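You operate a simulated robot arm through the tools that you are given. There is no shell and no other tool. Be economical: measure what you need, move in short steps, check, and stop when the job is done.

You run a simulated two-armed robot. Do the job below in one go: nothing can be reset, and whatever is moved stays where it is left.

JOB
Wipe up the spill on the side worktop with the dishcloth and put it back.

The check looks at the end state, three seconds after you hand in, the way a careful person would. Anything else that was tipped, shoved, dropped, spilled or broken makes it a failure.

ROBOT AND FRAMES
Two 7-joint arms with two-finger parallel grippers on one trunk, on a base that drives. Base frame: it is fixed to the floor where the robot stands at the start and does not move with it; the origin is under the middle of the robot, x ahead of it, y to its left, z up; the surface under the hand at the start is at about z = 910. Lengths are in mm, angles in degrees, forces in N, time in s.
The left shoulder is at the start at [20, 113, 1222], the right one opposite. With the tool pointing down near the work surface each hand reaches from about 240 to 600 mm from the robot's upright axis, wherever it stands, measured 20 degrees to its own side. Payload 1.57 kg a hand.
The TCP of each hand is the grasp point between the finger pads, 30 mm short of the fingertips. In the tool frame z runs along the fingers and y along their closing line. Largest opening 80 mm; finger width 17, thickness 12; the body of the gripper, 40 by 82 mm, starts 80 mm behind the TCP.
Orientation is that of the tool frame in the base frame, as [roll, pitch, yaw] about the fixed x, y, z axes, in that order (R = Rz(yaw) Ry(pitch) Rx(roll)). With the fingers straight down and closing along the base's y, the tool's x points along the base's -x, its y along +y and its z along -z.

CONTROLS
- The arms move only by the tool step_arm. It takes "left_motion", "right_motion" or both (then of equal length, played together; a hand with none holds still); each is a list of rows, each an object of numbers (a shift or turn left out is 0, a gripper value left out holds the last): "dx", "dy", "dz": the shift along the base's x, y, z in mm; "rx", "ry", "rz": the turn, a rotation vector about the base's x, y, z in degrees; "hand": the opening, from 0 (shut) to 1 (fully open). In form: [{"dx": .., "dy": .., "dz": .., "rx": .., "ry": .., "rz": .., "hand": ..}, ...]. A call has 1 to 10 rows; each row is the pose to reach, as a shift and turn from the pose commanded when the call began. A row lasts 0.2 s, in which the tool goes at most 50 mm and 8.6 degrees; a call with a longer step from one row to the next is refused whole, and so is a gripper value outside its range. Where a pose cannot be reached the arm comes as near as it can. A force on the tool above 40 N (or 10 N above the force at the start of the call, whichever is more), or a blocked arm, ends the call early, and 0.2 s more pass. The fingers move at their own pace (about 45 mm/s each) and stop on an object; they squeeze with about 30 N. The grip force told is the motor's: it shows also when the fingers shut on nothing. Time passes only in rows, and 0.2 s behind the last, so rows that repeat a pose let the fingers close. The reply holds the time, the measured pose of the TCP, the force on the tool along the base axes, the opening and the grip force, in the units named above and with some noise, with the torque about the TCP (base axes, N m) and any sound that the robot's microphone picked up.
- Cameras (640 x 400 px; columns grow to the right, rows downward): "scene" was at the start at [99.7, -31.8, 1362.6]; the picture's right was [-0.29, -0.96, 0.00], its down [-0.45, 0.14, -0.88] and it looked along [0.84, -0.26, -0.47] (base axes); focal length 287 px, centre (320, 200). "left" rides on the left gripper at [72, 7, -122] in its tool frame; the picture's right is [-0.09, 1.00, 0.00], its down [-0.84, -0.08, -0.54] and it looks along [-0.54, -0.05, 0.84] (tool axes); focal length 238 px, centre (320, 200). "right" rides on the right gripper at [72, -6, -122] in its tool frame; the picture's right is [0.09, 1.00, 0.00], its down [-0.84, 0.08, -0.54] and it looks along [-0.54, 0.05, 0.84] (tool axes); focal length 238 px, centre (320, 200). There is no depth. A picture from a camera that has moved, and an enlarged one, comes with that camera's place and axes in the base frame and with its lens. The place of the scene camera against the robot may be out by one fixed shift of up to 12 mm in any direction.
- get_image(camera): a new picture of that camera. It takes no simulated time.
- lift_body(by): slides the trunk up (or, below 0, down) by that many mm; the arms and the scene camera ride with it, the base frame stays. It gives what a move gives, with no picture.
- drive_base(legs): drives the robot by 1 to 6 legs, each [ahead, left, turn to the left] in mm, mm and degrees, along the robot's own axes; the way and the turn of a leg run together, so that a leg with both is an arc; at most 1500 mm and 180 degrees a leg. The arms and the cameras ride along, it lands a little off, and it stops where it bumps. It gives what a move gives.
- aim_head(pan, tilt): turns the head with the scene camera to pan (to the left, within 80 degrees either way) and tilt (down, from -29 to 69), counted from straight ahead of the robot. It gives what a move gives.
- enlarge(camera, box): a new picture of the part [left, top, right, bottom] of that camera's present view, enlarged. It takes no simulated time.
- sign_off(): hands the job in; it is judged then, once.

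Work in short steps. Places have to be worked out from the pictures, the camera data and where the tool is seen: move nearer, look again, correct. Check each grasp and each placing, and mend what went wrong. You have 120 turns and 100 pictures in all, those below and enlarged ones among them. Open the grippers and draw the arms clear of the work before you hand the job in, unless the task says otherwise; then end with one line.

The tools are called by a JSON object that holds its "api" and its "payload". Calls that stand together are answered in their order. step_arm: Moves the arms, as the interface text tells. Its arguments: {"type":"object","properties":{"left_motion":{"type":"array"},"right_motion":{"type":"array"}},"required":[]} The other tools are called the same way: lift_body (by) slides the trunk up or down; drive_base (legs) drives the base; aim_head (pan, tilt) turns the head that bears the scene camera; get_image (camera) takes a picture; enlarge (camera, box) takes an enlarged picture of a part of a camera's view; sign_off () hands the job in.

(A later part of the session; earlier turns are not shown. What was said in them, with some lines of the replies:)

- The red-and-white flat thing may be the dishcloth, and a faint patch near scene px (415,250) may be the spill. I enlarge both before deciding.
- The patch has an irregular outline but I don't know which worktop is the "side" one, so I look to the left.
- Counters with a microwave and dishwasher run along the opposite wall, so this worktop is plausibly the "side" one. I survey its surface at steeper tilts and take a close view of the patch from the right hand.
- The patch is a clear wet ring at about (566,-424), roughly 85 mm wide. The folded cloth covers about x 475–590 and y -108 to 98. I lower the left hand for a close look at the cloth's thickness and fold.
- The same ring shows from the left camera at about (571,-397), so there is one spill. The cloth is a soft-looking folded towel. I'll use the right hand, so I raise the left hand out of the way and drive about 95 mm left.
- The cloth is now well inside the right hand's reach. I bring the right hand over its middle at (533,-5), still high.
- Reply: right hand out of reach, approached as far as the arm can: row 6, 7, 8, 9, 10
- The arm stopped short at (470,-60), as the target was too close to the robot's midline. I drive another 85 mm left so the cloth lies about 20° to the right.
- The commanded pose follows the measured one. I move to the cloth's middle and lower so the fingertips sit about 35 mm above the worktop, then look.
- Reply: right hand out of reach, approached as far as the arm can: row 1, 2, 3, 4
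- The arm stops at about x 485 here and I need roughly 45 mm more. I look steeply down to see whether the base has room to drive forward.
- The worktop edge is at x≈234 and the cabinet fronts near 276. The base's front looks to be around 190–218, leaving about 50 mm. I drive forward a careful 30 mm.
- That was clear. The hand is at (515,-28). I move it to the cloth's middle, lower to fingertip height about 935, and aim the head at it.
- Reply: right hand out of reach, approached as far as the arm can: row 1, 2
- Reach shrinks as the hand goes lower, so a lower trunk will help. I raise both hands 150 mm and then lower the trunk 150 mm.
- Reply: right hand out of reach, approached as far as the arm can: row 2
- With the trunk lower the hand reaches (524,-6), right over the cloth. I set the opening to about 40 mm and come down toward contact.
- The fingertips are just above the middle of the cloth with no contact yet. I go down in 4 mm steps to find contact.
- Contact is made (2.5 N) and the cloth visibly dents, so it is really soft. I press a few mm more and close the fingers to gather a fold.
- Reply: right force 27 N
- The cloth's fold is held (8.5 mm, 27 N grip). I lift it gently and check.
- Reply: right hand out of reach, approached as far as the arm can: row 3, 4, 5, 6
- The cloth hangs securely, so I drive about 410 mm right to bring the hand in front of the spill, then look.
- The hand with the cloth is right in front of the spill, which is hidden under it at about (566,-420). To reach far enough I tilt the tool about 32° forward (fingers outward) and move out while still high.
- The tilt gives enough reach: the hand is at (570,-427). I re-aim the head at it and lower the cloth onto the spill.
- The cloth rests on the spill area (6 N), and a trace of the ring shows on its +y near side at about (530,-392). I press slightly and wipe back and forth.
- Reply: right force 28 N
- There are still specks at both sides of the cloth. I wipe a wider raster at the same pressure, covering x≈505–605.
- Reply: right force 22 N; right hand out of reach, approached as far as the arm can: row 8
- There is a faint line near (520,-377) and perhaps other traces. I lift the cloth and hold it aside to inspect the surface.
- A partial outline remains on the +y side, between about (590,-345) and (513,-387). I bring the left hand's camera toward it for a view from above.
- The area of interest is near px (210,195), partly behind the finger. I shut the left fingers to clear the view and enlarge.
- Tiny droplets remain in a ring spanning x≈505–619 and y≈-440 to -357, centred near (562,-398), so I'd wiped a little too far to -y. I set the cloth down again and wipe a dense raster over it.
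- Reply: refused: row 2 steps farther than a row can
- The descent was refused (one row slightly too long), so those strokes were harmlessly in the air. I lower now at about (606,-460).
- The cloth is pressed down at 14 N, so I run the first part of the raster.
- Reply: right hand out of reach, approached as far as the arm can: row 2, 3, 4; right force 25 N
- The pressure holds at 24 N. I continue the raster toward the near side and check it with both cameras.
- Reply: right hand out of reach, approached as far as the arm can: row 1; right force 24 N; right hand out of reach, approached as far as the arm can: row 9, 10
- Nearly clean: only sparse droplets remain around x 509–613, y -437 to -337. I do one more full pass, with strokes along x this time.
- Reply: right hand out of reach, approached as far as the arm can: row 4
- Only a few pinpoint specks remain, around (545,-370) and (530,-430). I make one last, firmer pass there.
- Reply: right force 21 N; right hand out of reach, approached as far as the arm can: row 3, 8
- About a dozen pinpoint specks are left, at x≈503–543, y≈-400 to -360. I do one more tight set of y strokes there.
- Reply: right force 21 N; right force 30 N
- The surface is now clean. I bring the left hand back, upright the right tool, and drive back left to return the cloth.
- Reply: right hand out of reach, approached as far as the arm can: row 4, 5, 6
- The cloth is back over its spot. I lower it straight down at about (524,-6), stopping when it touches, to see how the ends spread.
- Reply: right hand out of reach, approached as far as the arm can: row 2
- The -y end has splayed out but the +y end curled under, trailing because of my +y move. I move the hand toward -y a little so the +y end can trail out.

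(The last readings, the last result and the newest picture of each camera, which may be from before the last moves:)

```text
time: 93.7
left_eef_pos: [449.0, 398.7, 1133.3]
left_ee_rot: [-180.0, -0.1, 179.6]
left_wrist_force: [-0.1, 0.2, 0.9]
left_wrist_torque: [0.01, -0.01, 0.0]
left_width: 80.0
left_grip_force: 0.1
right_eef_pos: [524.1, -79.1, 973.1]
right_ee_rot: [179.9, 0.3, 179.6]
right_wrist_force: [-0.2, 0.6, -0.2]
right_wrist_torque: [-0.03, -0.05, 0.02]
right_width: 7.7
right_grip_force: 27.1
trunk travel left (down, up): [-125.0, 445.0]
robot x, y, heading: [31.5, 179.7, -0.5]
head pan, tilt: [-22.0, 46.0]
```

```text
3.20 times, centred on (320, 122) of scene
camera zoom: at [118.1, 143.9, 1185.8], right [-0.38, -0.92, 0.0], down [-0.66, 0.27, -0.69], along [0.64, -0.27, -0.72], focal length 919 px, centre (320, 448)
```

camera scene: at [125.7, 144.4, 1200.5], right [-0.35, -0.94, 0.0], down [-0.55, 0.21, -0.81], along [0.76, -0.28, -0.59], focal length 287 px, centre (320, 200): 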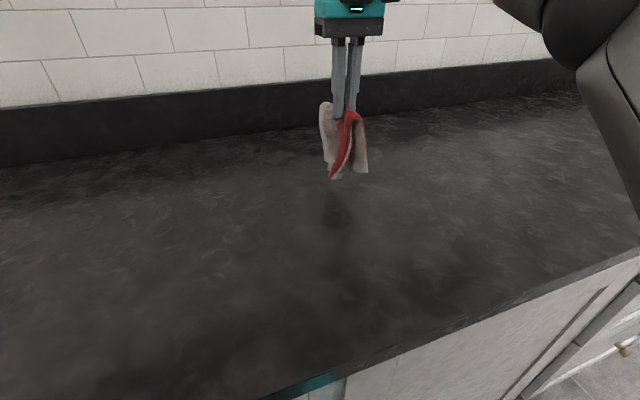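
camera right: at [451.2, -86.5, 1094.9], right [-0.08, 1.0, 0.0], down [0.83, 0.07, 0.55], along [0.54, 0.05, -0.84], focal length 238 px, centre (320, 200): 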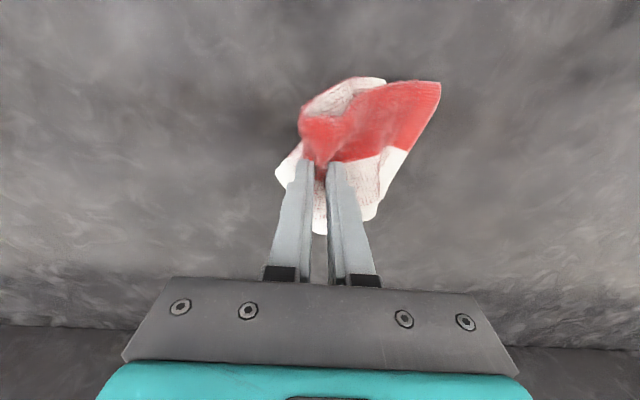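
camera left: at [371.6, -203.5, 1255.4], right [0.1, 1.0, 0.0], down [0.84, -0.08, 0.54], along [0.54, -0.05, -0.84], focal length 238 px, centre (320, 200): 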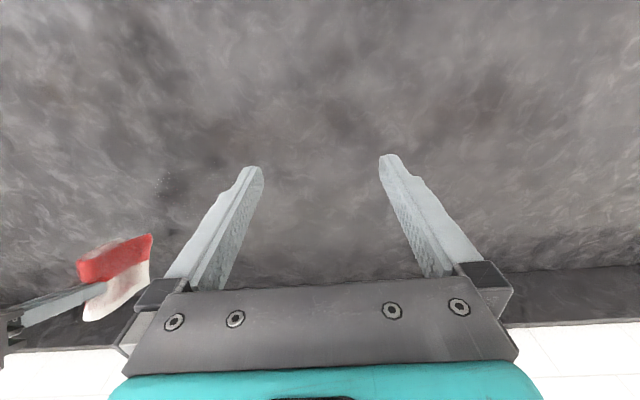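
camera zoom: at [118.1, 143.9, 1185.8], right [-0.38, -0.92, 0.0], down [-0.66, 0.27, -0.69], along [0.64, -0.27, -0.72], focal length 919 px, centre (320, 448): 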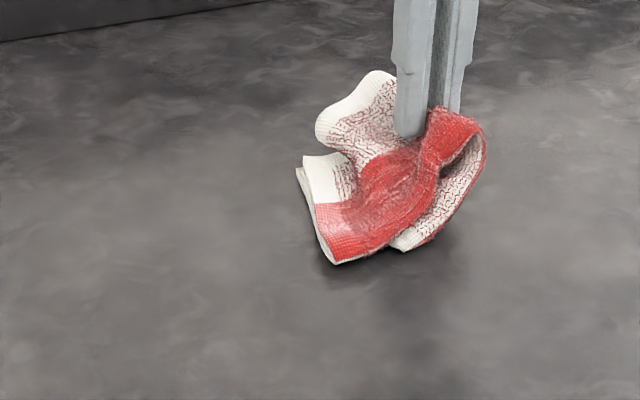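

Each move makes the leading end curl under. So I'll set the cloth down about 80 mm further to -y, release, regrip its outstretched +y end and drag it +y so the curled part unrolls behind. I drive 80 mm right first.

{"api": "drive_base", "payload": {"legs": [[0, -80, 0]]}}

{"api": "step_arm", "payload": {"right_motion": [{"dz": -10}, {"dz": -18}, {"dz": -18, "hand": 0.25}, {"dz": -18, "hand": 0.25}, {"dz": 10}, {"dz": 50}, {"dz": 90}, {"dz": 120}]}}

{"api": "get_image", "payload": {"camera": "right"}}

{"api": "enlarge", "payload": {"camera": "scene", "box": [220, 60, 420, 185]}}

```text
time: 94.8
left_eef_pos: [447.5, 320.2, 1133.4]
left_ee_rot: [-180.0, 0.0, 179.6]
left_wrist_force: [0.2, 0.1, 0.9]
left_wrist_torque: [-0.01, -0.02, -0.02]
left_width: 80.1
left_grip_force: 0.1
right_eef_pos: [522.7, -160.6, 973.5]
right_ee_rot: [179.8, 0.3, 179.6]
right_wrist_force: [0.0, -0.5, 1.4]
right_wrist_torque: [-0.03, -0.01, -0.02]
right_width: 7.8
right_grip_force: 26.7
trunk travel left (down, up): [-125.0, 445.0]
robot x, y, heading: [29.9, 98.1, -0.4]
head pan, tilt: [-22.0, 46.0]
```

```text
time: 96.6
left_eef_pos: [447.7, 319.0, 1132.8]
left_ee_rot: [180.0, 0.0, 179.3]
left_wrist_force: [-0.9, 0.6, -0.5]
left_wrist_torque: [-0.01, -0.05, -0.01]
left_width: 79.9
left_grip_force: 0.1
right_eef_pos: [516.3, -161.3, 1092.7]
right_ee_rot: [-180.0, 0.3, 179.3]
right_wrist_force: [-0.2, 0.6, 0.3]
right_wrist_torque: [-0.03, -0.06, -0.01]
right_width: 20.4
right_grip_force: 0.0
right hand out of reach, approached as far as the arm can: row 8
trunk travel left (down, up): [-125.0, 445.0]
robot x, y, heading: [31.1, 98.5, -0.5]
head pan, tilt: [-22.0, 46.0]
```

```text
45 pictures are left
camera right: at [444.7, -166.5, 1215.0], right [-0.08, 1.0, 0.0], down [0.83, 0.07, 0.55], along [0.54, 0.04, -0.84], focal length 238 px, centre (320, 200)
```

right: 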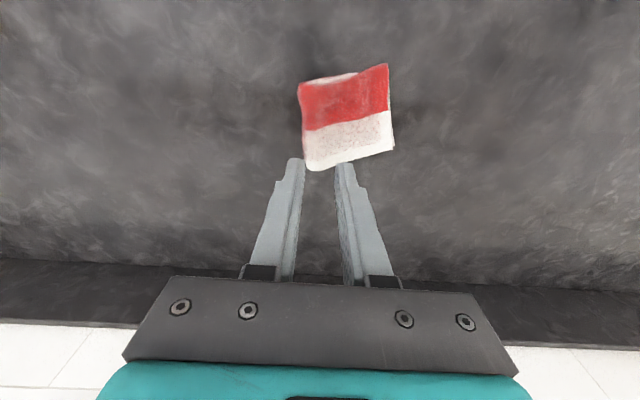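

```text
3.20 times, centred on (320, 122) of scene
camera zoom: at [116.1, 64.5, 1185.9], right [-0.38, -0.92, 0.0], down [-0.66, 0.27, -0.7], along [0.64, -0.27, -0.72], focal length 919 px, centre (320, 448)
```

zoom: 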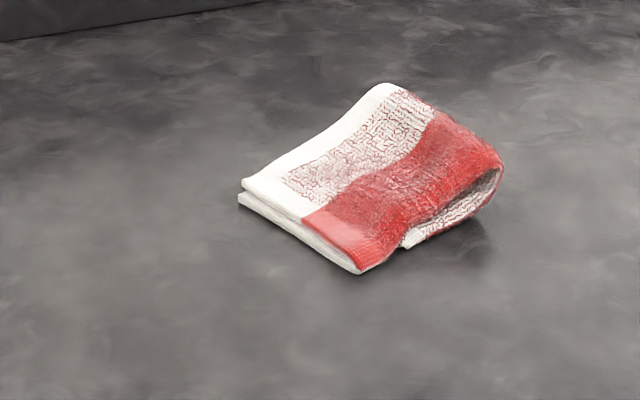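

It settled folded in half, with the curled half neatly beneath and the free +y edge around (456..550,-93..-63). I bring the right hand over the middle of that edge with a small opening.

{"api": "step_arm", "payload": {"right_motion": [{"dx": -5, "dy": 35, "dz": -20, "hand": 0.4}, {"dx": -11, "dy": 66, "dz": -55}, {"dx": -11, "dy": 66, "dz": -95}, {"dx": -11, "dy": 66, "dz": -118}]}}

{"api": "get_image", "payload": {"camera": "right"}}

{"api": "enlarge", "payload": {"camera": "scene", "box": [220, 60, 420, 185]}}

```text
time: 97.6
left_eef_pos: [448.1, 318.5, 1133.6]
left_ee_rot: [180.0, 0.0, 179.5]
left_wrist_force: [-0.5, 0.2, 0.0]
left_wrist_torque: [0.01, -0.02, 0.01]
left_width: 80.1
left_grip_force: 0.0
right_eef_pos: [506.4, -94.8, 974.9]
right_ee_rot: [179.8, 0.3, 179.4]
right_wrist_force: [0.6, 0.3, -0.1]
right_wrist_torque: [-0.02, 0.02, -0.02]
right_width: 31.8
right_grip_force: 0.0
trunk travel left (down, up): [-125.0, 445.0]
robot x, y, heading: [31.3, 99.7, -0.5]
head pan, tilt: [-22.0, 46.0]
```

```text
43 pictures are left
camera right: at [434.2, -100.4, 1096.3], right [-0.08, 1.0, 0.0], down [0.83, 0.07, 0.55], along [0.54, 0.05, -0.84], focal length 238 px, centre (320, 200)
```

right: 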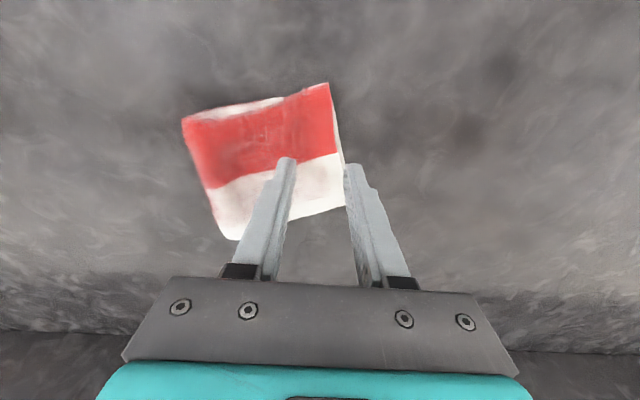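

```text
3.20 times, centred on (320, 122) of scene
camera zoom: at [117.6, 64.0, 1185.7], right [-0.38, -0.92, 0.0], down [-0.66, 0.27, -0.69], along [0.64, -0.27, -0.72], focal length 919 px, centre (320, 448)
```

zoom: 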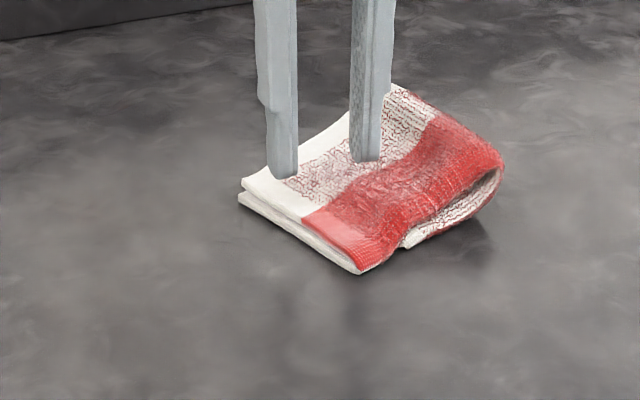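

The +y finger is over the edge. I shift the hand slightly back and inward, then lower in small steps to light contact.

{"api": "step_arm", "payload": {"right_motion": [{"dx": -10, "dy": -10}, {"dx": -10, "dy": -10, "dz": -8}, {"dx": -10, "dy": -10, "dz": -13}, {"dx": -10, "dy": -10, "dz": -17}]}}

{"api": "enlarge", "payload": {"camera": "scene", "box": [220, 60, 420, 185]}}

```text
time: 98.6
left_eef_pos: [448.0, 319.0, 1132.9]
left_ee_rot: [180.0, 0.0, 179.5]
left_wrist_force: [0.5, 0.1, 0.2]
left_wrist_torque: [0.02, 0.05, 0.0]
left_width: 80.1
left_grip_force: 0.0
right_eef_pos: [498.0, -105.2, 958.1]
right_ee_rot: [179.9, 0.3, 179.6]
right_wrist_force: [-0.8, -0.1, -1.0]
right_wrist_torque: [0.0, -0.02, 0.01]
right_width: 32.0
right_grip_force: 0.1
trunk travel left (down, up): [-125.0, 445.0]
robot x, y, heading: [32.0, 101.0, -0.5]
head pan, tilt: [-22.0, 46.0]
```

```text
3.20 times, centred on (320, 122) of scene
camera zoom: at [117.5, 64.0, 1185.8], right [-0.38, -0.92, 0.0], down [-0.66, 0.27, -0.69], along [0.64, -0.27, -0.72], focal length 919 px, centre (320, 448)
```

zoom: 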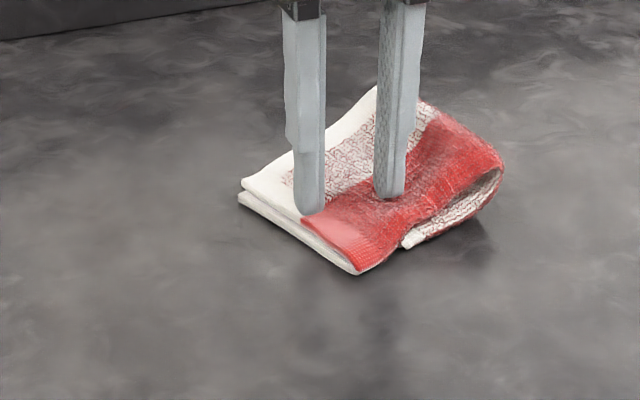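

Positioned well near the +y edge. I press lightly in small steps and close.

{"api": "step_arm", "payload": {"right_motion": [{"dz": -4}, {"dz": -8}, {"dz": -11}, {"dz": -11, "hand": 0}, {"dz": -11, "hand": 0}, {"dz": -11, "hand": 0}, {"dz": -11, "hand": 0}]}}

{"api": "enlarge", "payload": {"camera": "scene", "box": [220, 60, 420, 185]}}

```text
time: 100.2
left_eef_pos: [445.3, 319.4, 1133.8]
left_ee_rot: [180.0, 0.0, 179.4]
left_wrist_force: [-0.4, 0.2, 0.3]
left_wrist_torque: [-0.03, 0.04, 0.0]
left_width: 80.2
left_grip_force: 0.0
right_eef_pos: [497.0, -104.0, 948.7]
right_ee_rot: [179.9, 0.5, 179.5]
right_wrist_force: [3.0, -6.9, 24.9]
right_wrist_torque: [-0.46, -0.02, 0.05]
right_width: 7.5
right_grip_force: 26.7
trunk travel left (down, up): [-125.0, 445.0]
robot x, y, heading: [33.1, 98.7, -0.7]
head pan, tilt: [-22.0, 46.0]
```

```text
3.20 times, centred on (320, 122) of scene
camera zoom: at [116.1, 64.0, 1186.0], right [-0.38, -0.92, 0.0], down [-0.66, 0.27, -0.7], along [0.64, -0.27, -0.72], focal length 919 px, centre (320, 448)
```

zoom: 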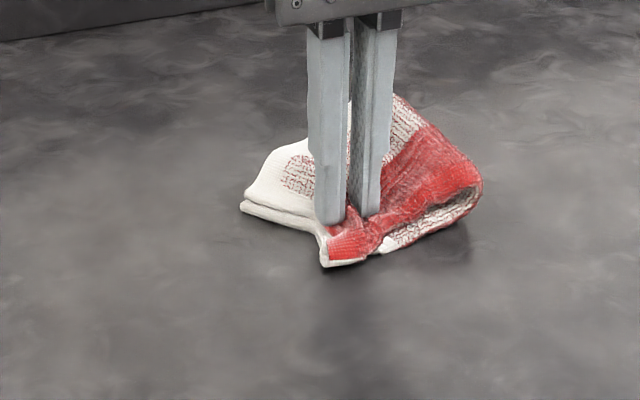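

Gripped (7.5 mm). I lift about 35 mm and drive left 110 mm so the rest trails and unrolls.

{"api": "step_arm", "payload": {"right_motion": [{"dz": 15}, {"dz": 35}, {"dz": 40}]}}

{"api": "drive_base", "payload": {"legs": [[0, 110, 0]]}}

{"api": "get_image", "payload": {"camera": "right"}}

{"api": "enlarge", "payload": {"camera": "scene", "box": [220, 60, 460, 210]}}

```text
time: 101.0
left_eef_pos: [447.2, 318.5, 1134.0]
left_ee_rot: [-180.0, -0.1, 179.5]
left_wrist_force: [-0.4, -0.6, 0.3]
left_wrist_torque: [-0.02, -0.03, 0.03]
left_width: 80.1
left_grip_force: 0.1
right_eef_pos: [498.1, -104.7, 983.1]
right_ee_rot: [180.0, 0.2, 179.5]
right_wrist_force: [-0.1, -0.4, -0.6]
right_wrist_torque: [0.02, -0.02, 0.05]
right_width: 6.9
right_grip_force: 26.1
trunk travel left (down, up): [-125.0, 445.0]
robot x, y, heading: [32.7, 105.1, -0.5]
head pan, tilt: [-22.0, 46.0]
```

```text
time: 102.2
left_eef_pos: [448.1, 428.8, 1133.4]
left_ee_rot: [-179.9, -0.1, 179.6]
left_wrist_force: [0.4, 0.2, -0.5]
left_wrist_torque: [-0.01, -0.01, 0.01]
left_width: 79.9
left_grip_force: 0.0
right_eef_pos: [497.4, 5.2, 984.9]
right_ee_rot: [179.9, 0.4, 179.5]
right_wrist_force: [0.2, 0.1, 0.9]
right_wrist_torque: [0.01, 0.01, 0.0]
right_width: 7.1
right_grip_force: 26.4
trunk travel left (down, up): [-125.0, 445.0]
robot x, y, heading: [29.5, 211.8, -0.3]
head pan, tilt: [-22.0, 46.0]
```

```text
39 pictures are left
camera right: at [426.4, -0.7, 1106.7], right [-0.08, 1.0, 0.0], down [0.83, 0.07, 0.55], along [0.54, 0.05, -0.84], focal length 238 px, centre (320, 200)
```

right: 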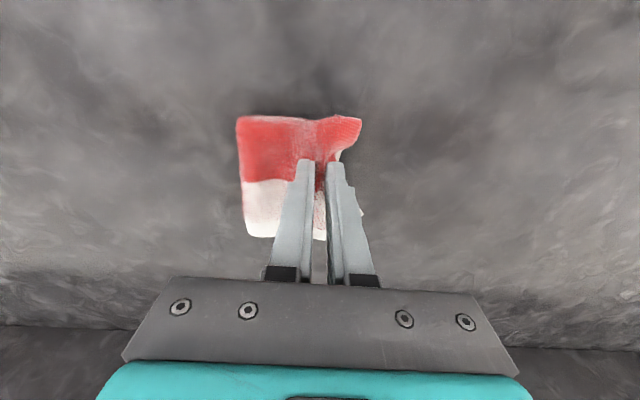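

```text
2.67 times, centred on (340, 135) of scene
camera zoom: at [118.4, 173.4, 1185.8], right [-0.38, -0.92, 0.0], down [-0.66, 0.27, -0.69], along [0.64, -0.27, -0.72], focal length 766 px, centre (267, 373)
```

zoom: 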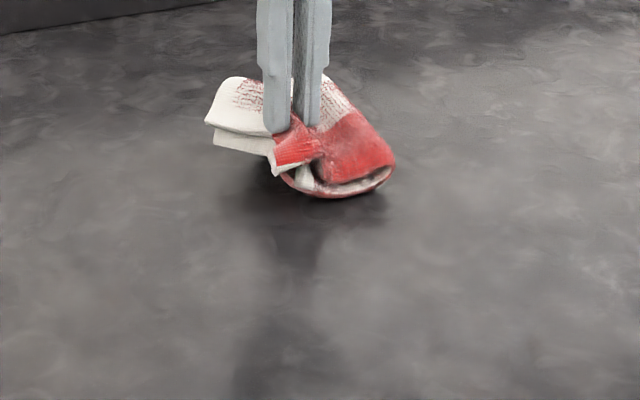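

It has not unrolled, so I raise the trunk 150 mm to see how the cloth hangs from this end.

{"api": "lift_body", "payload": {"by": 150}}

{"api": "get_image", "payload": {"camera": "scene"}}

{"api": "get_image", "payload": {"camera": "right"}}

```text
time: 103.9
left_eef_pos: [448.3, 427.8, 1283.2]
left_ee_rot: [179.9, 0.0, 179.4]
left_wrist_force: [-0.7, -1.3, 0.0]
left_wrist_torque: [-0.03, -0.01, 0.03]
left_width: 80.0
left_grip_force: 0.0
right_eef_pos: [499.3, 3.9, 1134.4]
right_ee_rot: [179.8, 0.3, 179.5]
right_wrist_force: [0.3, 0.6, 0.1]
right_wrist_torque: [0.04, 0.03, 0.04]
right_width: 7.0
right_grip_force: 26.2
trunk travel left (down, up): [-275.0, 295.0]
robot x, y, heading: [32.1, 205.8, -0.5]
head pan, tilt: [-22.0, 46.0]
```

```text
37 pictures are left
camera scene: at [118.5, 172.8, 1335.7], right [-0.38, -0.92, 0.0], down [-0.66, 0.27, -0.69], along [0.64, -0.27, -0.72], focal length 287 px, centre (320, 200)
```

scene: 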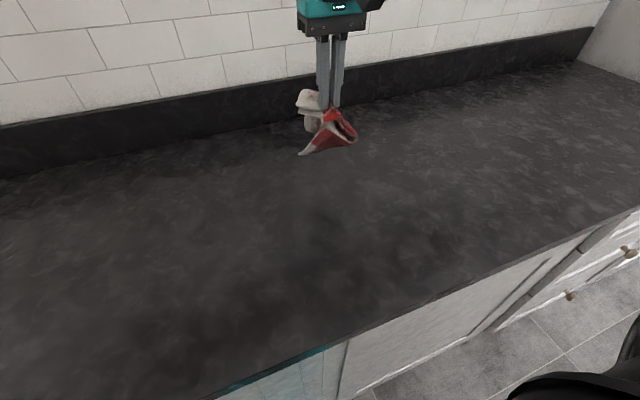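

```text
36 pictures are left
camera right: at [426.5, -1.3, 1256.4], right [-0.08, 1.0, 0.0], down [0.83, 0.07, 0.55], along [0.54, 0.05, -0.84], focal length 238 px, centre (320, 200)
```

right: 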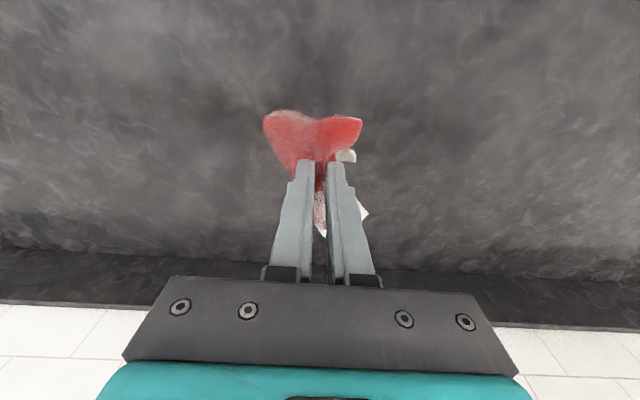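

{"api": "enlarge", "payload": {"camera": "scene", "box": [270, 70, 398, 150]}}

```text
5.00 times, centred on (334, 110) of scene
camera zoom: at [118.5, 172.8, 1335.7], right [-0.38, -0.92, 0.0], down [-0.66, 0.27, -0.69], along [0.64, -0.27, -0.72], focal length 1436 px, centre (250, 650)
```

zoom: 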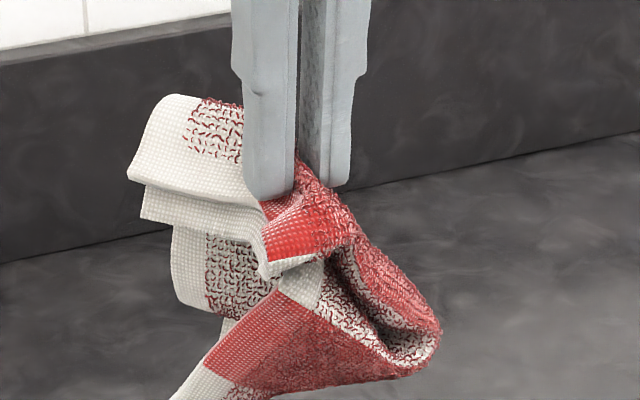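

Only the +y end is gripped; the rest loops back below it toward +y. I give it a few quick sideways swings to let the loop fall open, then look.

{"api": "step_arm", "payload": {"right_motion": [{"dy": -45, "dz": 0}, {"dy": -90, "dz": -10}, {"dy": -45}, {"dy": 0}, {"dy": -45, "dz": -10}, {"dy": -90, "dz": 0}, {"dy": -42, "dz": -15}, {"dy": 5, "dz": 0}]}}

{"api": "enlarge", "payload": {"camera": "scene", "box": [250, 70, 410, 170]}}

```text
refused: row 7 steps farther than a row can; nothing moved
```

```text
4.00 times, centred on (330, 120) of scene
camera zoom: at [118.5, 172.8, 1335.7], right [-0.38, -0.92, 0.0], down [-0.66, 0.27, -0.69], along [0.64, -0.27, -0.72], focal length 1149 px, centre (280, 520)
```

zoom: 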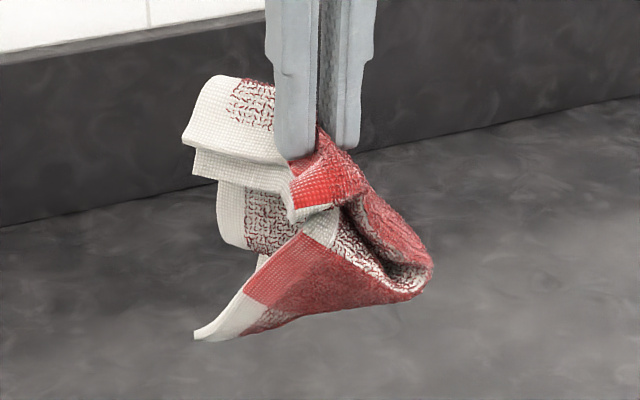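

A row was slightly too long, so I repeat with shorter steps.

{"api": "step_arm", "payload": {"right_motion": [{"dy": -45}, {"dy": -90}, {"dy": -45}, {"dy": 0}, {"dy": -45}, {"dy": -90}, {"dy": -45}, {"dy": 0}]}}

{"api": "enlarge", "payload": {"camera": "scene", "box": [250, 70, 410, 170]}}

```text
time: 105.7
left_eef_pos: [447.8, 428.8, 1283.1]
left_ee_rot: [-180.0, 0.0, 179.5]
left_wrist_force: [-0.8, 0.8, 0.1]
left_wrist_torque: [0.0, 0.01, -0.02]
left_width: 80.0
left_grip_force: 0.0
right_eef_pos: [497.2, 3.4, 1137.7]
right_ee_rot: [179.9, 0.3, 179.3]
right_wrist_force: [-0.1, -0.4, -0.5]
right_wrist_torque: [0.02, 0.01, -0.01]
right_width: 7.1
right_grip_force: 26.4
trunk travel left (down, up): [-275.0, 295.0]
robot x, y, heading: [34.8, 205.5, -0.4]
head pan, tilt: [-22.0, 46.0]
```

```text
4.00 times, centred on (330, 120) of scene
camera zoom: at [118.7, 172.9, 1335.7], right [-0.38, -0.92, 0.0], down [-0.67, 0.27, -0.69], along [0.64, -0.27, -0.72], focal length 1149 px, centre (280, 520)
```

zoom: 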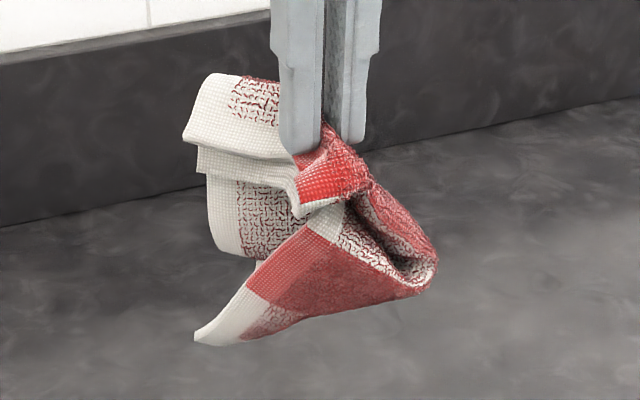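

The shape didn't change, so the lower layer is pinched too. I lower it back to the worktop, release, and will regrip just at the edge of the upper layer.

{"api": "lift_body", "payload": {"by": -150}}

{"api": "step_arm", "payload": {"right_motion": [{"dz": -15}, {"dz": -28}, {"dz": -28, "hand": 0.4}, {"dz": -28, "hand": 0.4}, {"dz": 15, "hand": 0.4}, {"dz": 55}, {"dz": 55, "dy": -40}, {"dz": 55, "dy": -80}]}}

{"api": "get_image", "payload": {"camera": "right"}}

{"api": "enlarge", "payload": {"camera": "scene", "box": [200, 70, 400, 195]}}

```text
time: 107.5
left_eef_pos: [448.3, 428.4, 1133.0]
left_ee_rot: [180.0, 0.0, 179.4]
left_wrist_force: [0.6, 1.0, -0.4]
left_wrist_torque: [0.02, 0.02, 0.02]
left_width: 79.9
left_grip_force: 0.1
right_eef_pos: [496.8, 2.1, 988.2]
right_ee_rot: [179.9, 0.3, 179.5]
right_wrist_force: [0.2, 0.5, 0.8]
right_wrist_torque: [0.0, -0.06, 0.0]
right_width: 7.0
right_grip_force: 26.7
trunk travel left (down, up): [-125.0, 445.0]
robot x, y, heading: [31.7, 208.8, -0.6]
head pan, tilt: [-22.0, 46.0]
```

```text
time: 109.3
left_eef_pos: [448.7, 427.4, 1134.3]
left_ee_rot: [179.9, 0.0, 179.4]
left_wrist_force: [0.6, -0.1, 1.0]
left_wrist_torque: [-0.01, -0.01, 0.0]
left_width: 79.8
left_grip_force: 0.0
right_eef_pos: [495.3, -77.1, 1045.3]
right_ee_rot: [179.8, 0.3, 179.6]
right_wrist_force: [0.5, -0.1, 0.6]
right_wrist_torque: [0.05, 0.0, 0.01]
right_width: 32.3
right_grip_force: 0.1
trunk travel left (down, up): [-125.0, 445.0]
robot x, y, heading: [28.8, 208.0, -0.5]
head pan, tilt: [-22.0, 46.0]
```

```text
32 pictures are left
camera right: at [423.0, -82.7, 1166.2], right [-0.08, 1.0, 0.0], down [0.83, 0.07, 0.55], along [0.54, 0.05, -0.84], focal length 238 px, centre (320, 200)
```

right: 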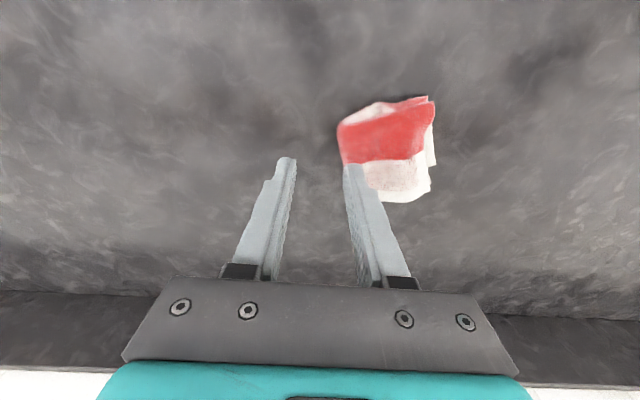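

```text
3.20 times, centred on (300, 132) of scene
camera zoom: at [118.3, 172.4, 1185.7], right [-0.38, -0.92, 0.0], down [-0.66, 0.28, -0.69], along [0.64, -0.27, -0.72], focal length 919 px, centre (384, 416)
```

zoom: 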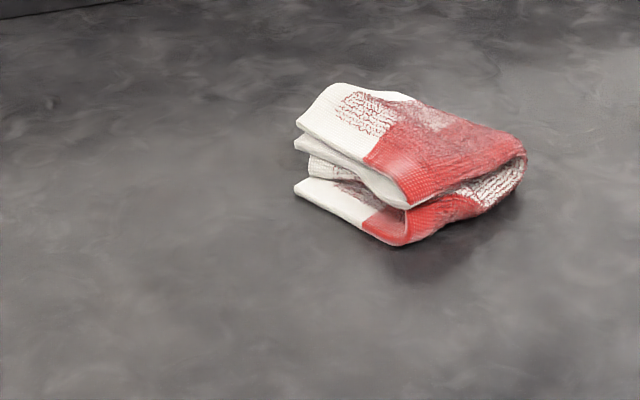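

The cloth now sits loosely folded in half, with its upper half about 35 mm high and its edge near (500,35). I'll pinch only the upper half there with shallow depth.

{"api": "step_arm", "payload": {"right_motion": [{"dy": 45, "dx": 2}, {"dy": 90, "dx": 4}, {"dy": 97, "dx": 5, "dz": -35}, {"dy": 97, "dx": 5, "dz": -70}, {"dy": 97, "dx": 5, "dz": -77}]}}

{"api": "enlarge", "payload": {"camera": "scene", "box": [200, 70, 400, 195]}}

```text
time: 110.5
left_eef_pos: [448.4, 429.2, 1134.3]
left_ee_rot: [180.0, 0.0, 179.5]
left_wrist_force: [0.4, -0.1, -0.6]
left_wrist_torque: [0.01, 0.04, 0.0]
left_width: 79.9
left_grip_force: 0.0
right_eef_pos: [501.5, 20.8, 966.8]
right_ee_rot: [179.7, 0.3, 179.6]
right_wrist_force: [-0.9, 1.3, 1.0]
right_wrist_torque: [-0.03, -0.01, -0.02]
right_width: 32.0
right_grip_force: 0.0
trunk travel left (down, up): [-125.0, 445.0]
robot x, y, heading: [28.8, 207.2, -0.4]
head pan, tilt: [-22.0, 46.0]
```

```text
3.20 times, centred on (300, 132) of scene
camera zoom: at [118.3, 172.8, 1185.8], right [-0.38, -0.92, 0.0], down [-0.66, 0.27, -0.69], along [0.64, -0.27, -0.72], focal length 919 px, centre (384, 416)
```

zoom: 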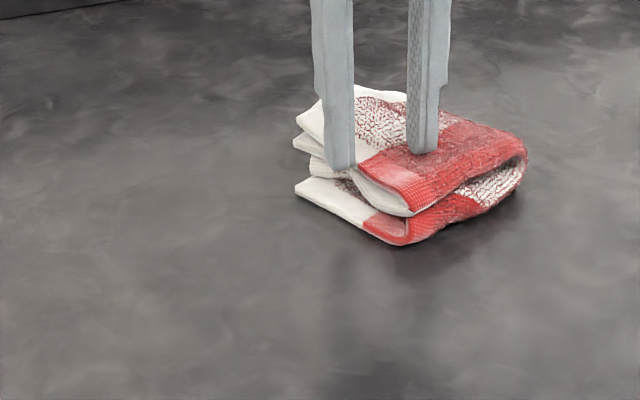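

The +y finger is just outside the upper half's edge and the other rests on top. I go 5 mm lower, close, and lift a little.

{"api": "step_arm", "payload": {"right_motion": [{"dz": -5}, {"dz": -6, "hand": 0}, {"dz": -6, "hand": 0}, {"dz": -6, "hand": 0}, {"dz": -6, "hand": 0}, {"dz": 10}, {"dz": 40}, {"dz": 70}]}}

{"api": "enlarge", "payload": {"camera": "scene", "box": [200, 50, 400, 175]}}

```text
time: 112.3
left_eef_pos: [448.3, 428.4, 1132.8]
left_ee_rot: [-180.0, 0.0, 179.5]
left_wrist_force: [0.0, -0.1, -0.7]
left_wrist_torque: [-0.01, 0.01, -0.03]
left_width: 80.1
left_grip_force: 0.0
right_eef_pos: [502.6, 19.7, 1037.7]
right_ee_rot: [179.8, 0.3, 179.6]
right_wrist_force: [0.1, 0.6, -0.9]
right_wrist_torque: [-0.05, -0.01, -0.02]
right_width: 5.1
right_grip_force: 25.3
trunk travel left (down, up): [-125.0, 445.0]
robot x, y, heading: [31.2, 208.6, -0.5]
head pan, tilt: [-22.0, 46.0]
```

```text
3.20 times, centred on (300, 112) of scene
camera zoom: at [118.4, 172.8, 1185.7], right [-0.38, -0.92, 0.0], down [-0.66, 0.27, -0.69], along [0.64, -0.27, -0.72], focal length 919 px, centre (384, 480)
```

zoom: 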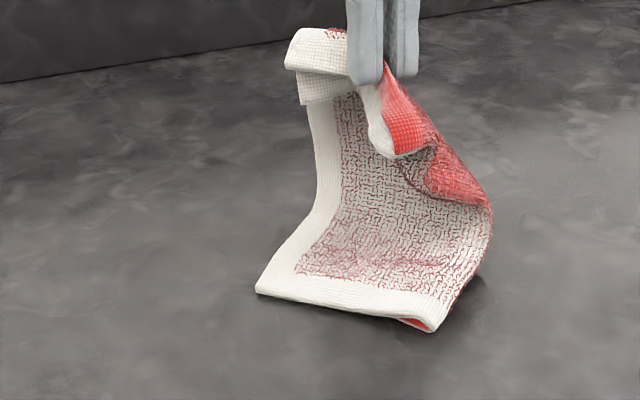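

Now only the upper end is held (5 mm) and the cloth opens out below. I raise the trunk 150 mm to hang it freely and drive right so the hand is near y=-110.

{"api": "lift_body", "payload": {"by": 150}}

{"api": "drive_base", "payload": {"legs": [[0, -140, 0]]}}

{"api": "get_image", "payload": {"camera": "scene"}}

```text
time: 114.0
left_eef_pos: [448.8, 428.4, 1283.6]
left_ee_rot: [-179.9, 0.0, 179.5]
left_wrist_force: [0.1, 0.1, -0.6]
left_wrist_torque: [-0.01, -0.02, 0.0]
left_width: 80.0
left_grip_force: 0.0
right_eef_pos: [502.6, 19.3, 1187.4]
right_ee_rot: [-179.9, 0.3, 179.4]
right_wrist_force: [0.3, 0.1, 0.0]
right_wrist_torque: [-0.01, 0.02, 0.0]
right_width: 5.3
right_grip_force: 25.7
trunk travel left (down, up): [-275.0, 295.0]
robot x, y, heading: [33.0, 205.8, -0.4]
head pan, tilt: [-22.0, 46.0]
```

```text
time: 115.3
left_eef_pos: [448.1, 287.6, 1284.1]
left_ee_rot: [180.0, 0.0, 179.4]
left_wrist_force: [0.2, -0.9, 0.5]
left_wrist_torque: [0.01, -0.03, 0.02]
left_width: 79.8
left_grip_force: 0.0
right_eef_pos: [500.1, -120.2, 1187.5]
right_ee_rot: [179.8, 0.2, 179.4]
right_wrist_force: [0.1, 0.7, -0.3]
right_wrist_torque: [0.03, 0.03, 0.0]
right_width: 5.2
right_grip_force: 25.6
trunk travel left (down, up): [-275.0, 295.0]
robot x, y, heading: [27.5, 69.2, -0.6]
head pan, tilt: [-22.0, 46.0]
```

```text
28 pictures are left
camera scene: at [117.0, 33.9, 1335.7], right [-0.38, -0.92, 0.0], down [-0.66, 0.28, -0.69], along [0.64, -0.27, -0.72], focal length 287 px, centre (320, 200)
```

scene: 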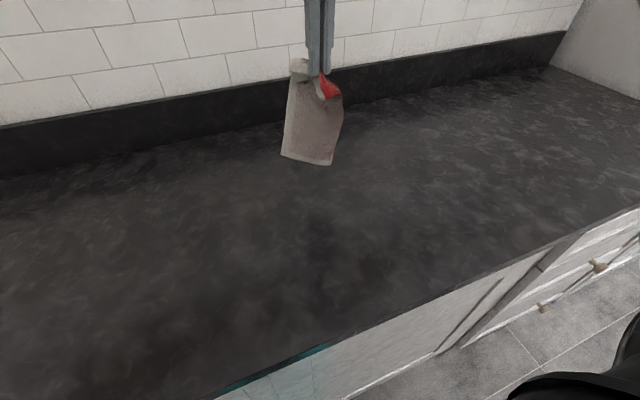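

It hangs fully open. I lower the trunk 40 mm until the free end nearly touches, then move the hand +y while going down so it lays out behind.

{"api": "lift_body", "payload": {"by": -40}}

{"api": "step_arm", "payload": {"right_motion": [{"dy": 8, "dz": -10, "dx": 5}, {"dy": 18, "dz": -20, "dx": 10}, {"dy": 30, "dz": -30, "dx": 15}, {"dy": 45, "dz": -40, "dx": 15}, {"dy": 60, "dz": -50, "dx": 15}]}}

{"api": "get_image", "payload": {"camera": "scene"}}

```text
time: 116.2
left_eef_pos: [447.4, 289.4, 1244.3]
left_ee_rot: [-180.0, 0.0, 179.4]
left_wrist_force: [0.1, 0.6, 1.1]
left_wrist_torque: [0.01, 0.0, 0.03]
left_width: 80.0
left_grip_force: 0.0
right_eef_pos: [499.7, -120.6, 1148.3]
right_ee_rot: [179.8, 0.3, 179.3]
right_wrist_force: [0.4, 0.1, -0.5]
right_wrist_torque: [0.02, -0.01, 0.01]
right_width: 4.6
right_grip_force: 25.6
trunk travel left (down, up): [-235.0, 335.0]
robot x, y, heading: [32.9, 69.8, -0.5]
head pan, tilt: [-22.0, 46.0]
```

```text
time: 117.4
left_eef_pos: [447.7, 288.8, 1243.0]
left_ee_rot: [179.9, 0.0, 179.4]
left_wrist_force: [0.6, 0.1, 0.0]
left_wrist_torque: [0.02, 0.0, 0.01]
left_width: 80.0
left_grip_force: 0.0
right_eef_pos: [496.6, -77.6, 1094.6]
right_ee_rot: [179.8, 0.4, 179.4]
right_wrist_force: [-0.2, -1.0, -0.3]
right_wrist_torque: [0.01, 0.03, 0.03]
right_width: 4.9
right_grip_force: 25.7
right hand out of reach, approached as far as the arm can: row 3, 4, 5
trunk travel left (down, up): [-235.0, 335.0]
robot x, y, heading: [34.5, 68.1, -0.5]
head pan, tilt: [-22.0, 46.0]
```

```text
27 pictures are left
camera scene: at [117.0, 35.0, 1295.8], right [-0.38, -0.92, 0.0], down [-0.66, 0.28, -0.69], along [0.64, -0.27, -0.72], focal length 287 px, centre (320, 200)
```

scene: 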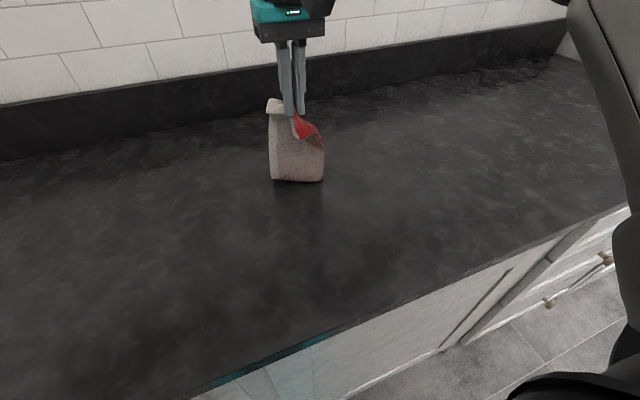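

The free end touches and trails at -y. I continue by driving +y in short legs with the trunk going down in between.

{"api": "drive_base", "payload": {"legs": [[0, 45, 0]]}}

{"api": "lift_body", "payload": {"by": -40}}

{"api": "drive_base", "payload": {"legs": [[0, 45, 0]]}}

{"api": "lift_body", "payload": {"by": -40}}

{"api": "get_image", "payload": {"camera": "scene"}}

```text
time: 118.3
left_eef_pos: [448.3, 335.0, 1243.2]
left_ee_rot: [-179.9, 0.1, 179.3]
left_wrist_force: [0.3, 0.5, -0.7]
left_wrist_torque: [-0.02, -0.02, 0.01]
left_width: 80.3
left_grip_force: 0.0
right_eef_pos: [496.4, -31.6, 1094.9]
right_ee_rot: [179.8, 0.3, 179.2]
right_wrist_force: [0.5, 0.0, -0.2]
right_wrist_torque: [-0.01, 0.02, 0.02]
right_width: 4.9
right_grip_force: 24.9
trunk travel left (down, up): [-235.0, 335.0]
robot x, y, heading: [31.2, 118.6, -0.6]
head pan, tilt: [-22.0, 46.0]
```

```text
time: 119.1
left_eef_pos: [448.3, 333.3, 1203.0]
left_ee_rot: [-180.0, 0.0, 179.4]
left_wrist_force: [-1.1, -0.1, 0.0]
left_wrist_torque: [-0.03, -0.02, -0.01]
left_width: 79.9
left_grip_force: 0.0
right_eef_pos: [497.5, -34.0, 1056.5]
right_ee_rot: [179.8, 0.4, 179.4]
right_wrist_force: [0.3, 0.1, 0.2]
right_wrist_torque: [0.01, 0.04, 0.03]
right_width: 4.9
right_grip_force: 25.0
trunk travel left (down, up): [-195.0, 375.0]
robot x, y, heading: [34.3, 112.0, -0.6]
head pan, tilt: [-22.0, 46.0]
```

```text
time: 120.0
left_eef_pos: [449.0, 380.2, 1202.4]
left_ee_rot: [-179.9, -0.1, 179.3]
left_wrist_force: [0.1, 1.2, -0.4]
left_wrist_torque: [-0.05, 0.01, 0.01]
left_width: 79.9
left_grip_force: 0.0
right_eef_pos: [496.9, 12.7, 1055.7]
right_ee_rot: [179.9, 0.4, 179.2]
right_wrist_force: [0.0, 0.5, 0.1]
right_wrist_torque: [-0.02, 0.0, -0.01]
right_width: 5.0
right_grip_force: 25.7
trunk travel left (down, up): [-195.0, 375.0]
robot x, y, heading: [27.3, 160.3, -0.5]
head pan, tilt: [-22.0, 46.0]
```

```text
time: 120.8
left_eef_pos: [448.7, 377.2, 1164.5]
left_ee_rot: [-180.0, 0.1, 179.3]
left_wrist_force: [0.6, 0.0, 0.4]
left_wrist_torque: [0.01, 0.0, -0.01]
left_width: 80.1
left_grip_force: 0.1
right_eef_pos: [497.4, 11.5, 1015.5]
right_ee_rot: [179.8, 0.4, 179.2]
right_wrist_force: [0.5, -0.5, 0.7]
right_wrist_torque: [0.01, -0.01, 0.02]
right_width: 5.2
right_grip_force: 25.0
trunk travel left (down, up): [-155.0, 415.0]
robot x, y, heading: [29.5, 161.3, -0.9]
head pan, tilt: [-22.0, 46.0]
```

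```text
26 pictures are left
camera scene: at [117.8, 124.0, 1215.8], right [-0.39, -0.92, 0.0], down [-0.66, 0.28, -0.69], along [0.64, -0.27, -0.72], focal length 287 px, centre (320, 200)
```

scene: 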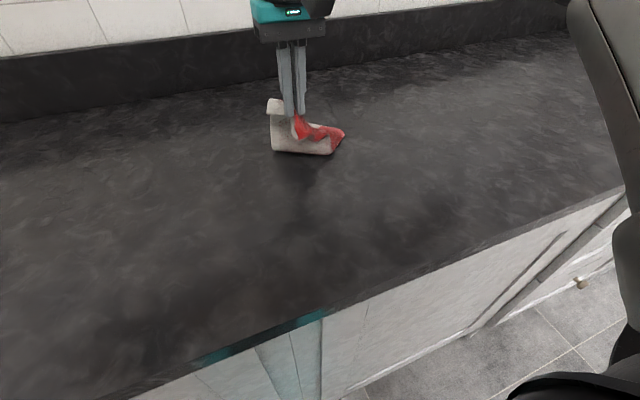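

Laying out well; the -y end is at about (532,-98). I continue +y and down.

{"api": "drive_base", "payload": {"legs": [[0, 40, 0]]}}

{"api": "step_arm", "payload": {"right_motion": [{"dz": -15}, {"dz": -30}]}}

{"api": "drive_base", "payload": {"legs": [[0, 25, 0]]}}

{"api": "step_arm", "payload": {"right_motion": [{"dz": -12}, {"dz": -22}]}}

{"api": "get_image", "payload": {"camera": "right"}}

{"api": "enlarge", "payload": {"camera": "scene", "box": [200, 50, 440, 200]}}

```text
time: 121.7
left_eef_pos: [448.8, 419.1, 1163.9]
left_ee_rot: [-179.9, 0.0, 179.2]
left_wrist_force: [-0.7, 0.5, -0.3]
left_wrist_torque: [-0.02, 0.0, 0.02]
left_width: 79.9
left_grip_force: 0.0
right_eef_pos: [498.0, 52.3, 1015.9]
right_ee_rot: [179.8, 0.4, 179.4]
right_wrist_force: [-0.3, 0.8, 0.2]
right_wrist_torque: [-0.01, 0.01, -0.03]
right_width: 4.9
right_grip_force: 25.8
trunk travel left (down, up): [-155.0, 415.0]
robot x, y, heading: [32.8, 196.6, -0.7]
head pan, tilt: [-22.0, 46.0]
```

```text
time: 122.3
left_eef_pos: [449.6, 418.5, 1163.6]
left_ee_rot: [180.0, 0.0, 179.3]
left_wrist_force: [-0.4, 0.1, 0.1]
left_wrist_torque: [0.01, -0.01, -0.03]
left_width: 80.4
left_grip_force: 0.1
right_eef_pos: [497.8, 51.5, 986.1]
right_ee_rot: [179.9, 0.3, 179.3]
right_wrist_force: [0.7, -0.4, -0.1]
right_wrist_torque: [-0.02, 0.02, 0.03]
right_width: 5.0
right_grip_force: 25.7
trunk travel left (down, up): [-155.0, 415.0]
robot x, y, heading: [30.6, 200.0, -0.6]
head pan, tilt: [-22.0, 46.0]
```

```text
time: 123.1
left_eef_pos: [450.1, 442.9, 1163.9]
left_ee_rot: [-179.9, 0.0, 179.2]
left_wrist_force: [0.7, 0.8, -0.8]
left_wrist_torque: [-0.02, 0.01, 0.02]
left_width: 80.3
left_grip_force: 0.0
right_eef_pos: [497.7, 77.1, 985.8]
right_ee_rot: [179.7, 0.3, 179.2]
right_wrist_force: [0.0, 0.9, -0.1]
right_wrist_torque: [0.0, -0.03, -0.01]
right_width: 4.9
right_grip_force: 25.1
trunk travel left (down, up): [-155.0, 415.0]
robot x, y, heading: [34.3, 224.4, -0.6]
head pan, tilt: [-22.0, 46.0]
```

```text
time: 123.7
left_eef_pos: [449.7, 442.8, 1164.1]
left_ee_rot: [-180.0, -0.1, 179.3]
left_wrist_force: [0.1, 0.3, -0.2]
left_wrist_torque: [-0.01, -0.02, -0.02]
left_width: 80.1
left_grip_force: 0.0
right_eef_pos: [498.3, 76.9, 963.3]
right_ee_rot: [179.7, 0.4, 179.3]
right_wrist_force: [0.1, -0.9, 0.6]
right_wrist_torque: [0.0, -0.02, 0.02]
right_width: 4.9
right_grip_force: 24.5
trunk travel left (down, up): [-155.0, 415.0]
robot x, y, heading: [34.3, 223.4, -1.1]
head pan, tilt: [-22.0, 46.0]
```

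```text
25 pictures are left
camera right: at [426.1, 70.6, 1084.4], right [-0.08, 1.0, 0.0], down [0.83, 0.07, 0.55], along [0.55, 0.05, -0.84], focal length 238 px, centre (320, 200)
```

right: 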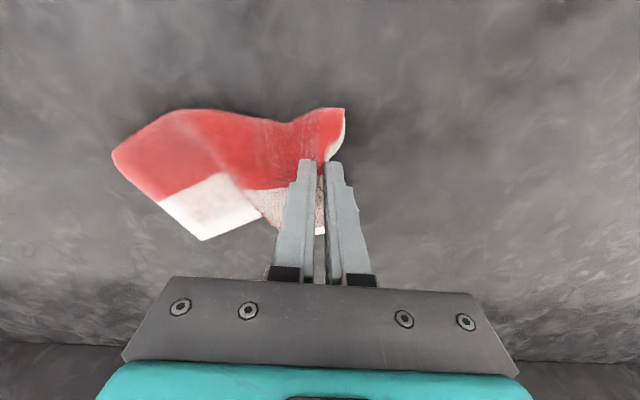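

```text
2.67 times, centred on (320, 125) of scene
camera zoom: at [118.8, 188.6, 1215.7], right [-0.39, -0.92, 0.0], down [-0.66, 0.28, -0.69], along [0.64, -0.27, -0.72], focal length 766 px, centre (320, 400)
```

zoom: 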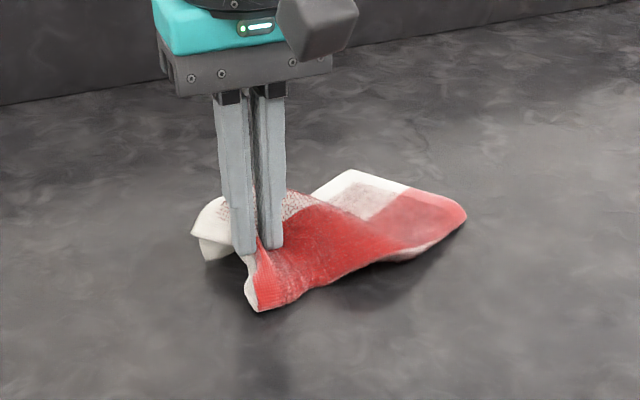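

It's laid out right side up, slightly curved, from about y -78 to 95. I set the held end down and release it, then draw straight up and look.

{"api": "step_arm", "payload": {"right_motion": [{"dz": -8}, {"dz": -12}, {"dz": -12, "hand": 0.35}, {"dz": -12, "hand": 0.35}, {"dz": -12, "hand": 0.35}, {"dz": 15}, {"dz": 60}, {"dz": 105}]}}

{"api": "get_image", "payload": {"camera": "right"}}

{"api": "enlarge", "payload": {"camera": "scene", "box": [200, 50, 440, 200]}}

```text
time: 125.5
left_eef_pos: [449.2, 442.3, 1163.0]
left_ee_rot: [180.0, 0.0, 179.3]
left_wrist_force: [-0.5, 0.8, -0.7]
left_wrist_torque: [-0.02, 0.03, -0.02]
left_width: 79.7
left_grip_force: 0.1
right_eef_pos: [490.6, 72.1, 1064.7]
right_ee_rot: [179.7, 0.4, 179.3]
right_wrist_force: [-0.9, 1.0, -0.6]
right_wrist_torque: [-0.01, -0.03, -0.01]
right_width: 28.0
right_grip_force: 0.1
right hand out of reach, approached as far as the arm can: row 8
trunk travel left (down, up): [-155.0, 415.0]
robot x, y, heading: [29.8, 225.1, -0.5]
head pan, tilt: [-22.0, 46.0]
```

```text
23 pictures are left
camera right: at [417.0, 66.7, 1185.5], right [-0.08, 1.0, 0.0], down [0.83, 0.07, 0.55], along [0.55, 0.05, -0.84], focal length 238 px, centre (320, 200)
```

right: 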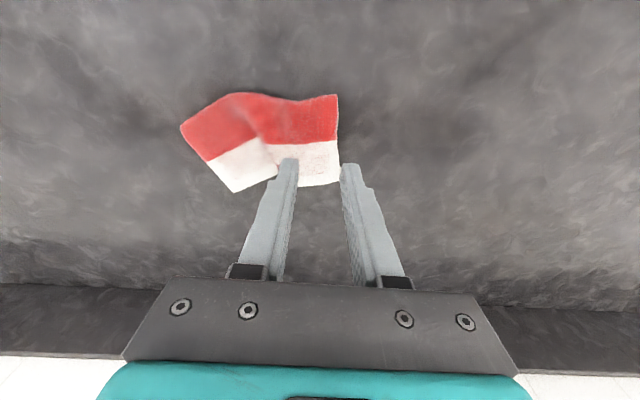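

```text
2.67 times, centred on (320, 125) of scene
camera zoom: at [118.5, 188.7, 1215.8], right [-0.39, -0.92, 0.0], down [-0.66, 0.28, -0.69], along [0.64, -0.27, -0.72], focal length 766 px, centre (320, 400)
```

zoom: 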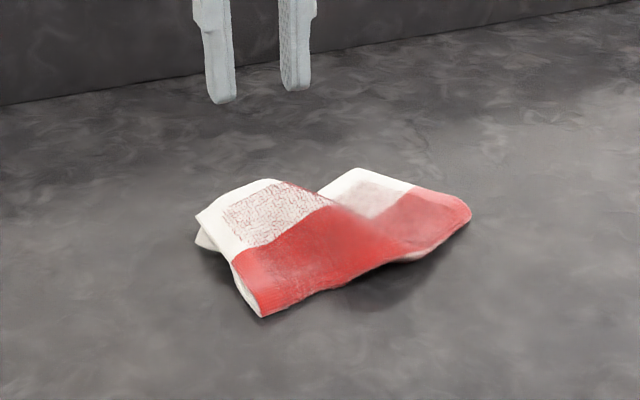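

The cloth lies flat, right side up, at about x 460–590, y -85 to 105 (centre ≈(530,20)), essentially its starting spot. I open the hand, draw it up and back, and take a last look including the wiped area.

{"api": "step_arm", "payload": {"right_motion": [{"dz": 30, "dx": -20, "dy": -30, "hand": 1}, {"dz": 50, "dx": -50, "dy": -60}, {"dz": 70, "dx": -80, "dy": -90}, {"dz": 70, "dx": -100, "dy": -130}]}}

{"api": "lift_body", "payload": {"by": 120}}

{"api": "aim_head", "payload": {"pan": -32, "tilt": 38}}

{"api": "get_image", "payload": {"camera": "scene"}}

{"api": "enlarge", "payload": {"camera": "right", "box": [0, 100, 240, 250]}}

```text
time: 126.5
left_eef_pos: [449.6, 441.7, 1163.1]
left_ee_rot: [180.0, -0.1, 179.3]
left_wrist_force: [-0.2, -0.3, 0.3]
left_wrist_torque: [0.05, 0.01, 0.01]
left_width: 80.1
left_grip_force: 0.1
right_eef_pos: [392.7, -57.3, 1134.9]
right_ee_rot: [179.6, 0.4, 179.3]
right_wrist_force: [0.4, -0.4, -0.4]
right_wrist_torque: [0.01, 0.05, -0.03]
right_width: 80.0
right_grip_force: 0.1
trunk travel left (down, up): [-155.0, 415.0]
robot x, y, heading: [29.8, 224.6, -0.6]
head pan, tilt: [-22.0, 46.0]
```

```text
time: 128.0
left_eef_pos: [449.9, 442.2, 1283.5]
left_ee_rot: [-179.9, 0.0, 179.3]
left_wrist_force: [-1.1, -0.4, 0.1]
left_wrist_torque: [-0.01, -0.05, -0.01]
left_width: 80.1
left_grip_force: 0.0
right_eef_pos: [392.0, -56.4, 1253.6]
right_ee_rot: [179.7, 0.3, 179.3]
right_wrist_force: [-1.5, 0.1, 0.0]
right_wrist_torque: [0.02, 0.0, -0.01]
right_width: 80.0
right_grip_force: 0.1
trunk travel left (down, up): [-275.0, 295.0]
robot x, y, heading: [35.3, 224.0, -0.8]
head pan, tilt: [-22.0, 46.0]
```

```text
time: 128.7
left_eef_pos: [449.6, 443.7, 1281.9]
left_ee_rot: [-179.9, 0.0, 179.3]
left_wrist_force: [0.6, -0.4, 0.6]
left_wrist_torque: [-0.03, 0.02, 0.02]
left_width: 80.1
left_grip_force: 0.1
right_eef_pos: [393.0, -57.3, 1254.1]
right_ee_rot: [179.7, 0.4, 179.4]
right_wrist_force: [-0.2, -0.3, 0.0]
right_wrist_torque: [0.0, 0.0, 0.0]
right_width: 80.2
right_grip_force: 0.1
trunk travel left (down, up): [-275.0, 295.0]
robot x, y, heading: [29.1, 226.3, -0.5]
head pan, tilt: [-32.0, 38.0]
```

```text
21 pictures are left
camera scene: at [117.2, 173.1, 1347.4], right [-0.54, -0.84, 0.0], down [-0.52, 0.33, -0.79], along [0.66, -0.42, -0.62], focal length 287 px, centre (320, 200)
```

scene: 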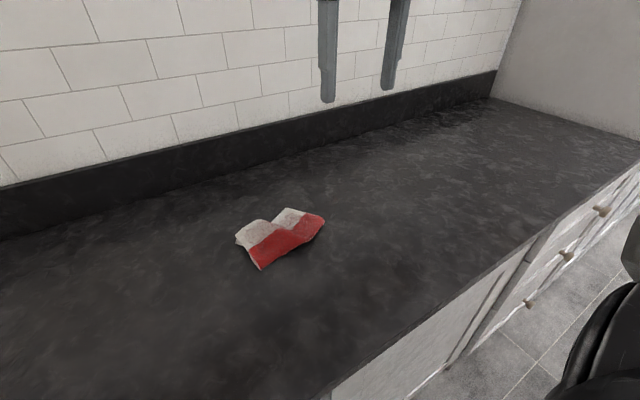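

```text
2.67 times, centred on (120, 175) of right
camera zoom: at [320.0, -62.1, 1375.3], right [-0.08, 1.0, 0.0], down [0.83, 0.06, 0.55], along [0.55, 0.05, -0.84], focal length 636 px, centre (853, 267)
```

zoom: 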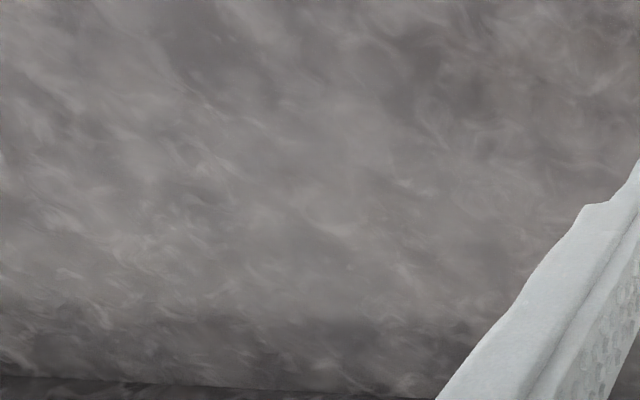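

The worktop is clean, the cloth lies back in its place, the grippers are open and the arms are clear. I hand in.

{"api": "sign_off", "payload": {}}

```text
The job is handed in.
```

The spill on the side worktop is wiped up, and the dishcloth is laid flat, slightly rumpled, about 25 mm from its starting spot; both grippers are open and clear.
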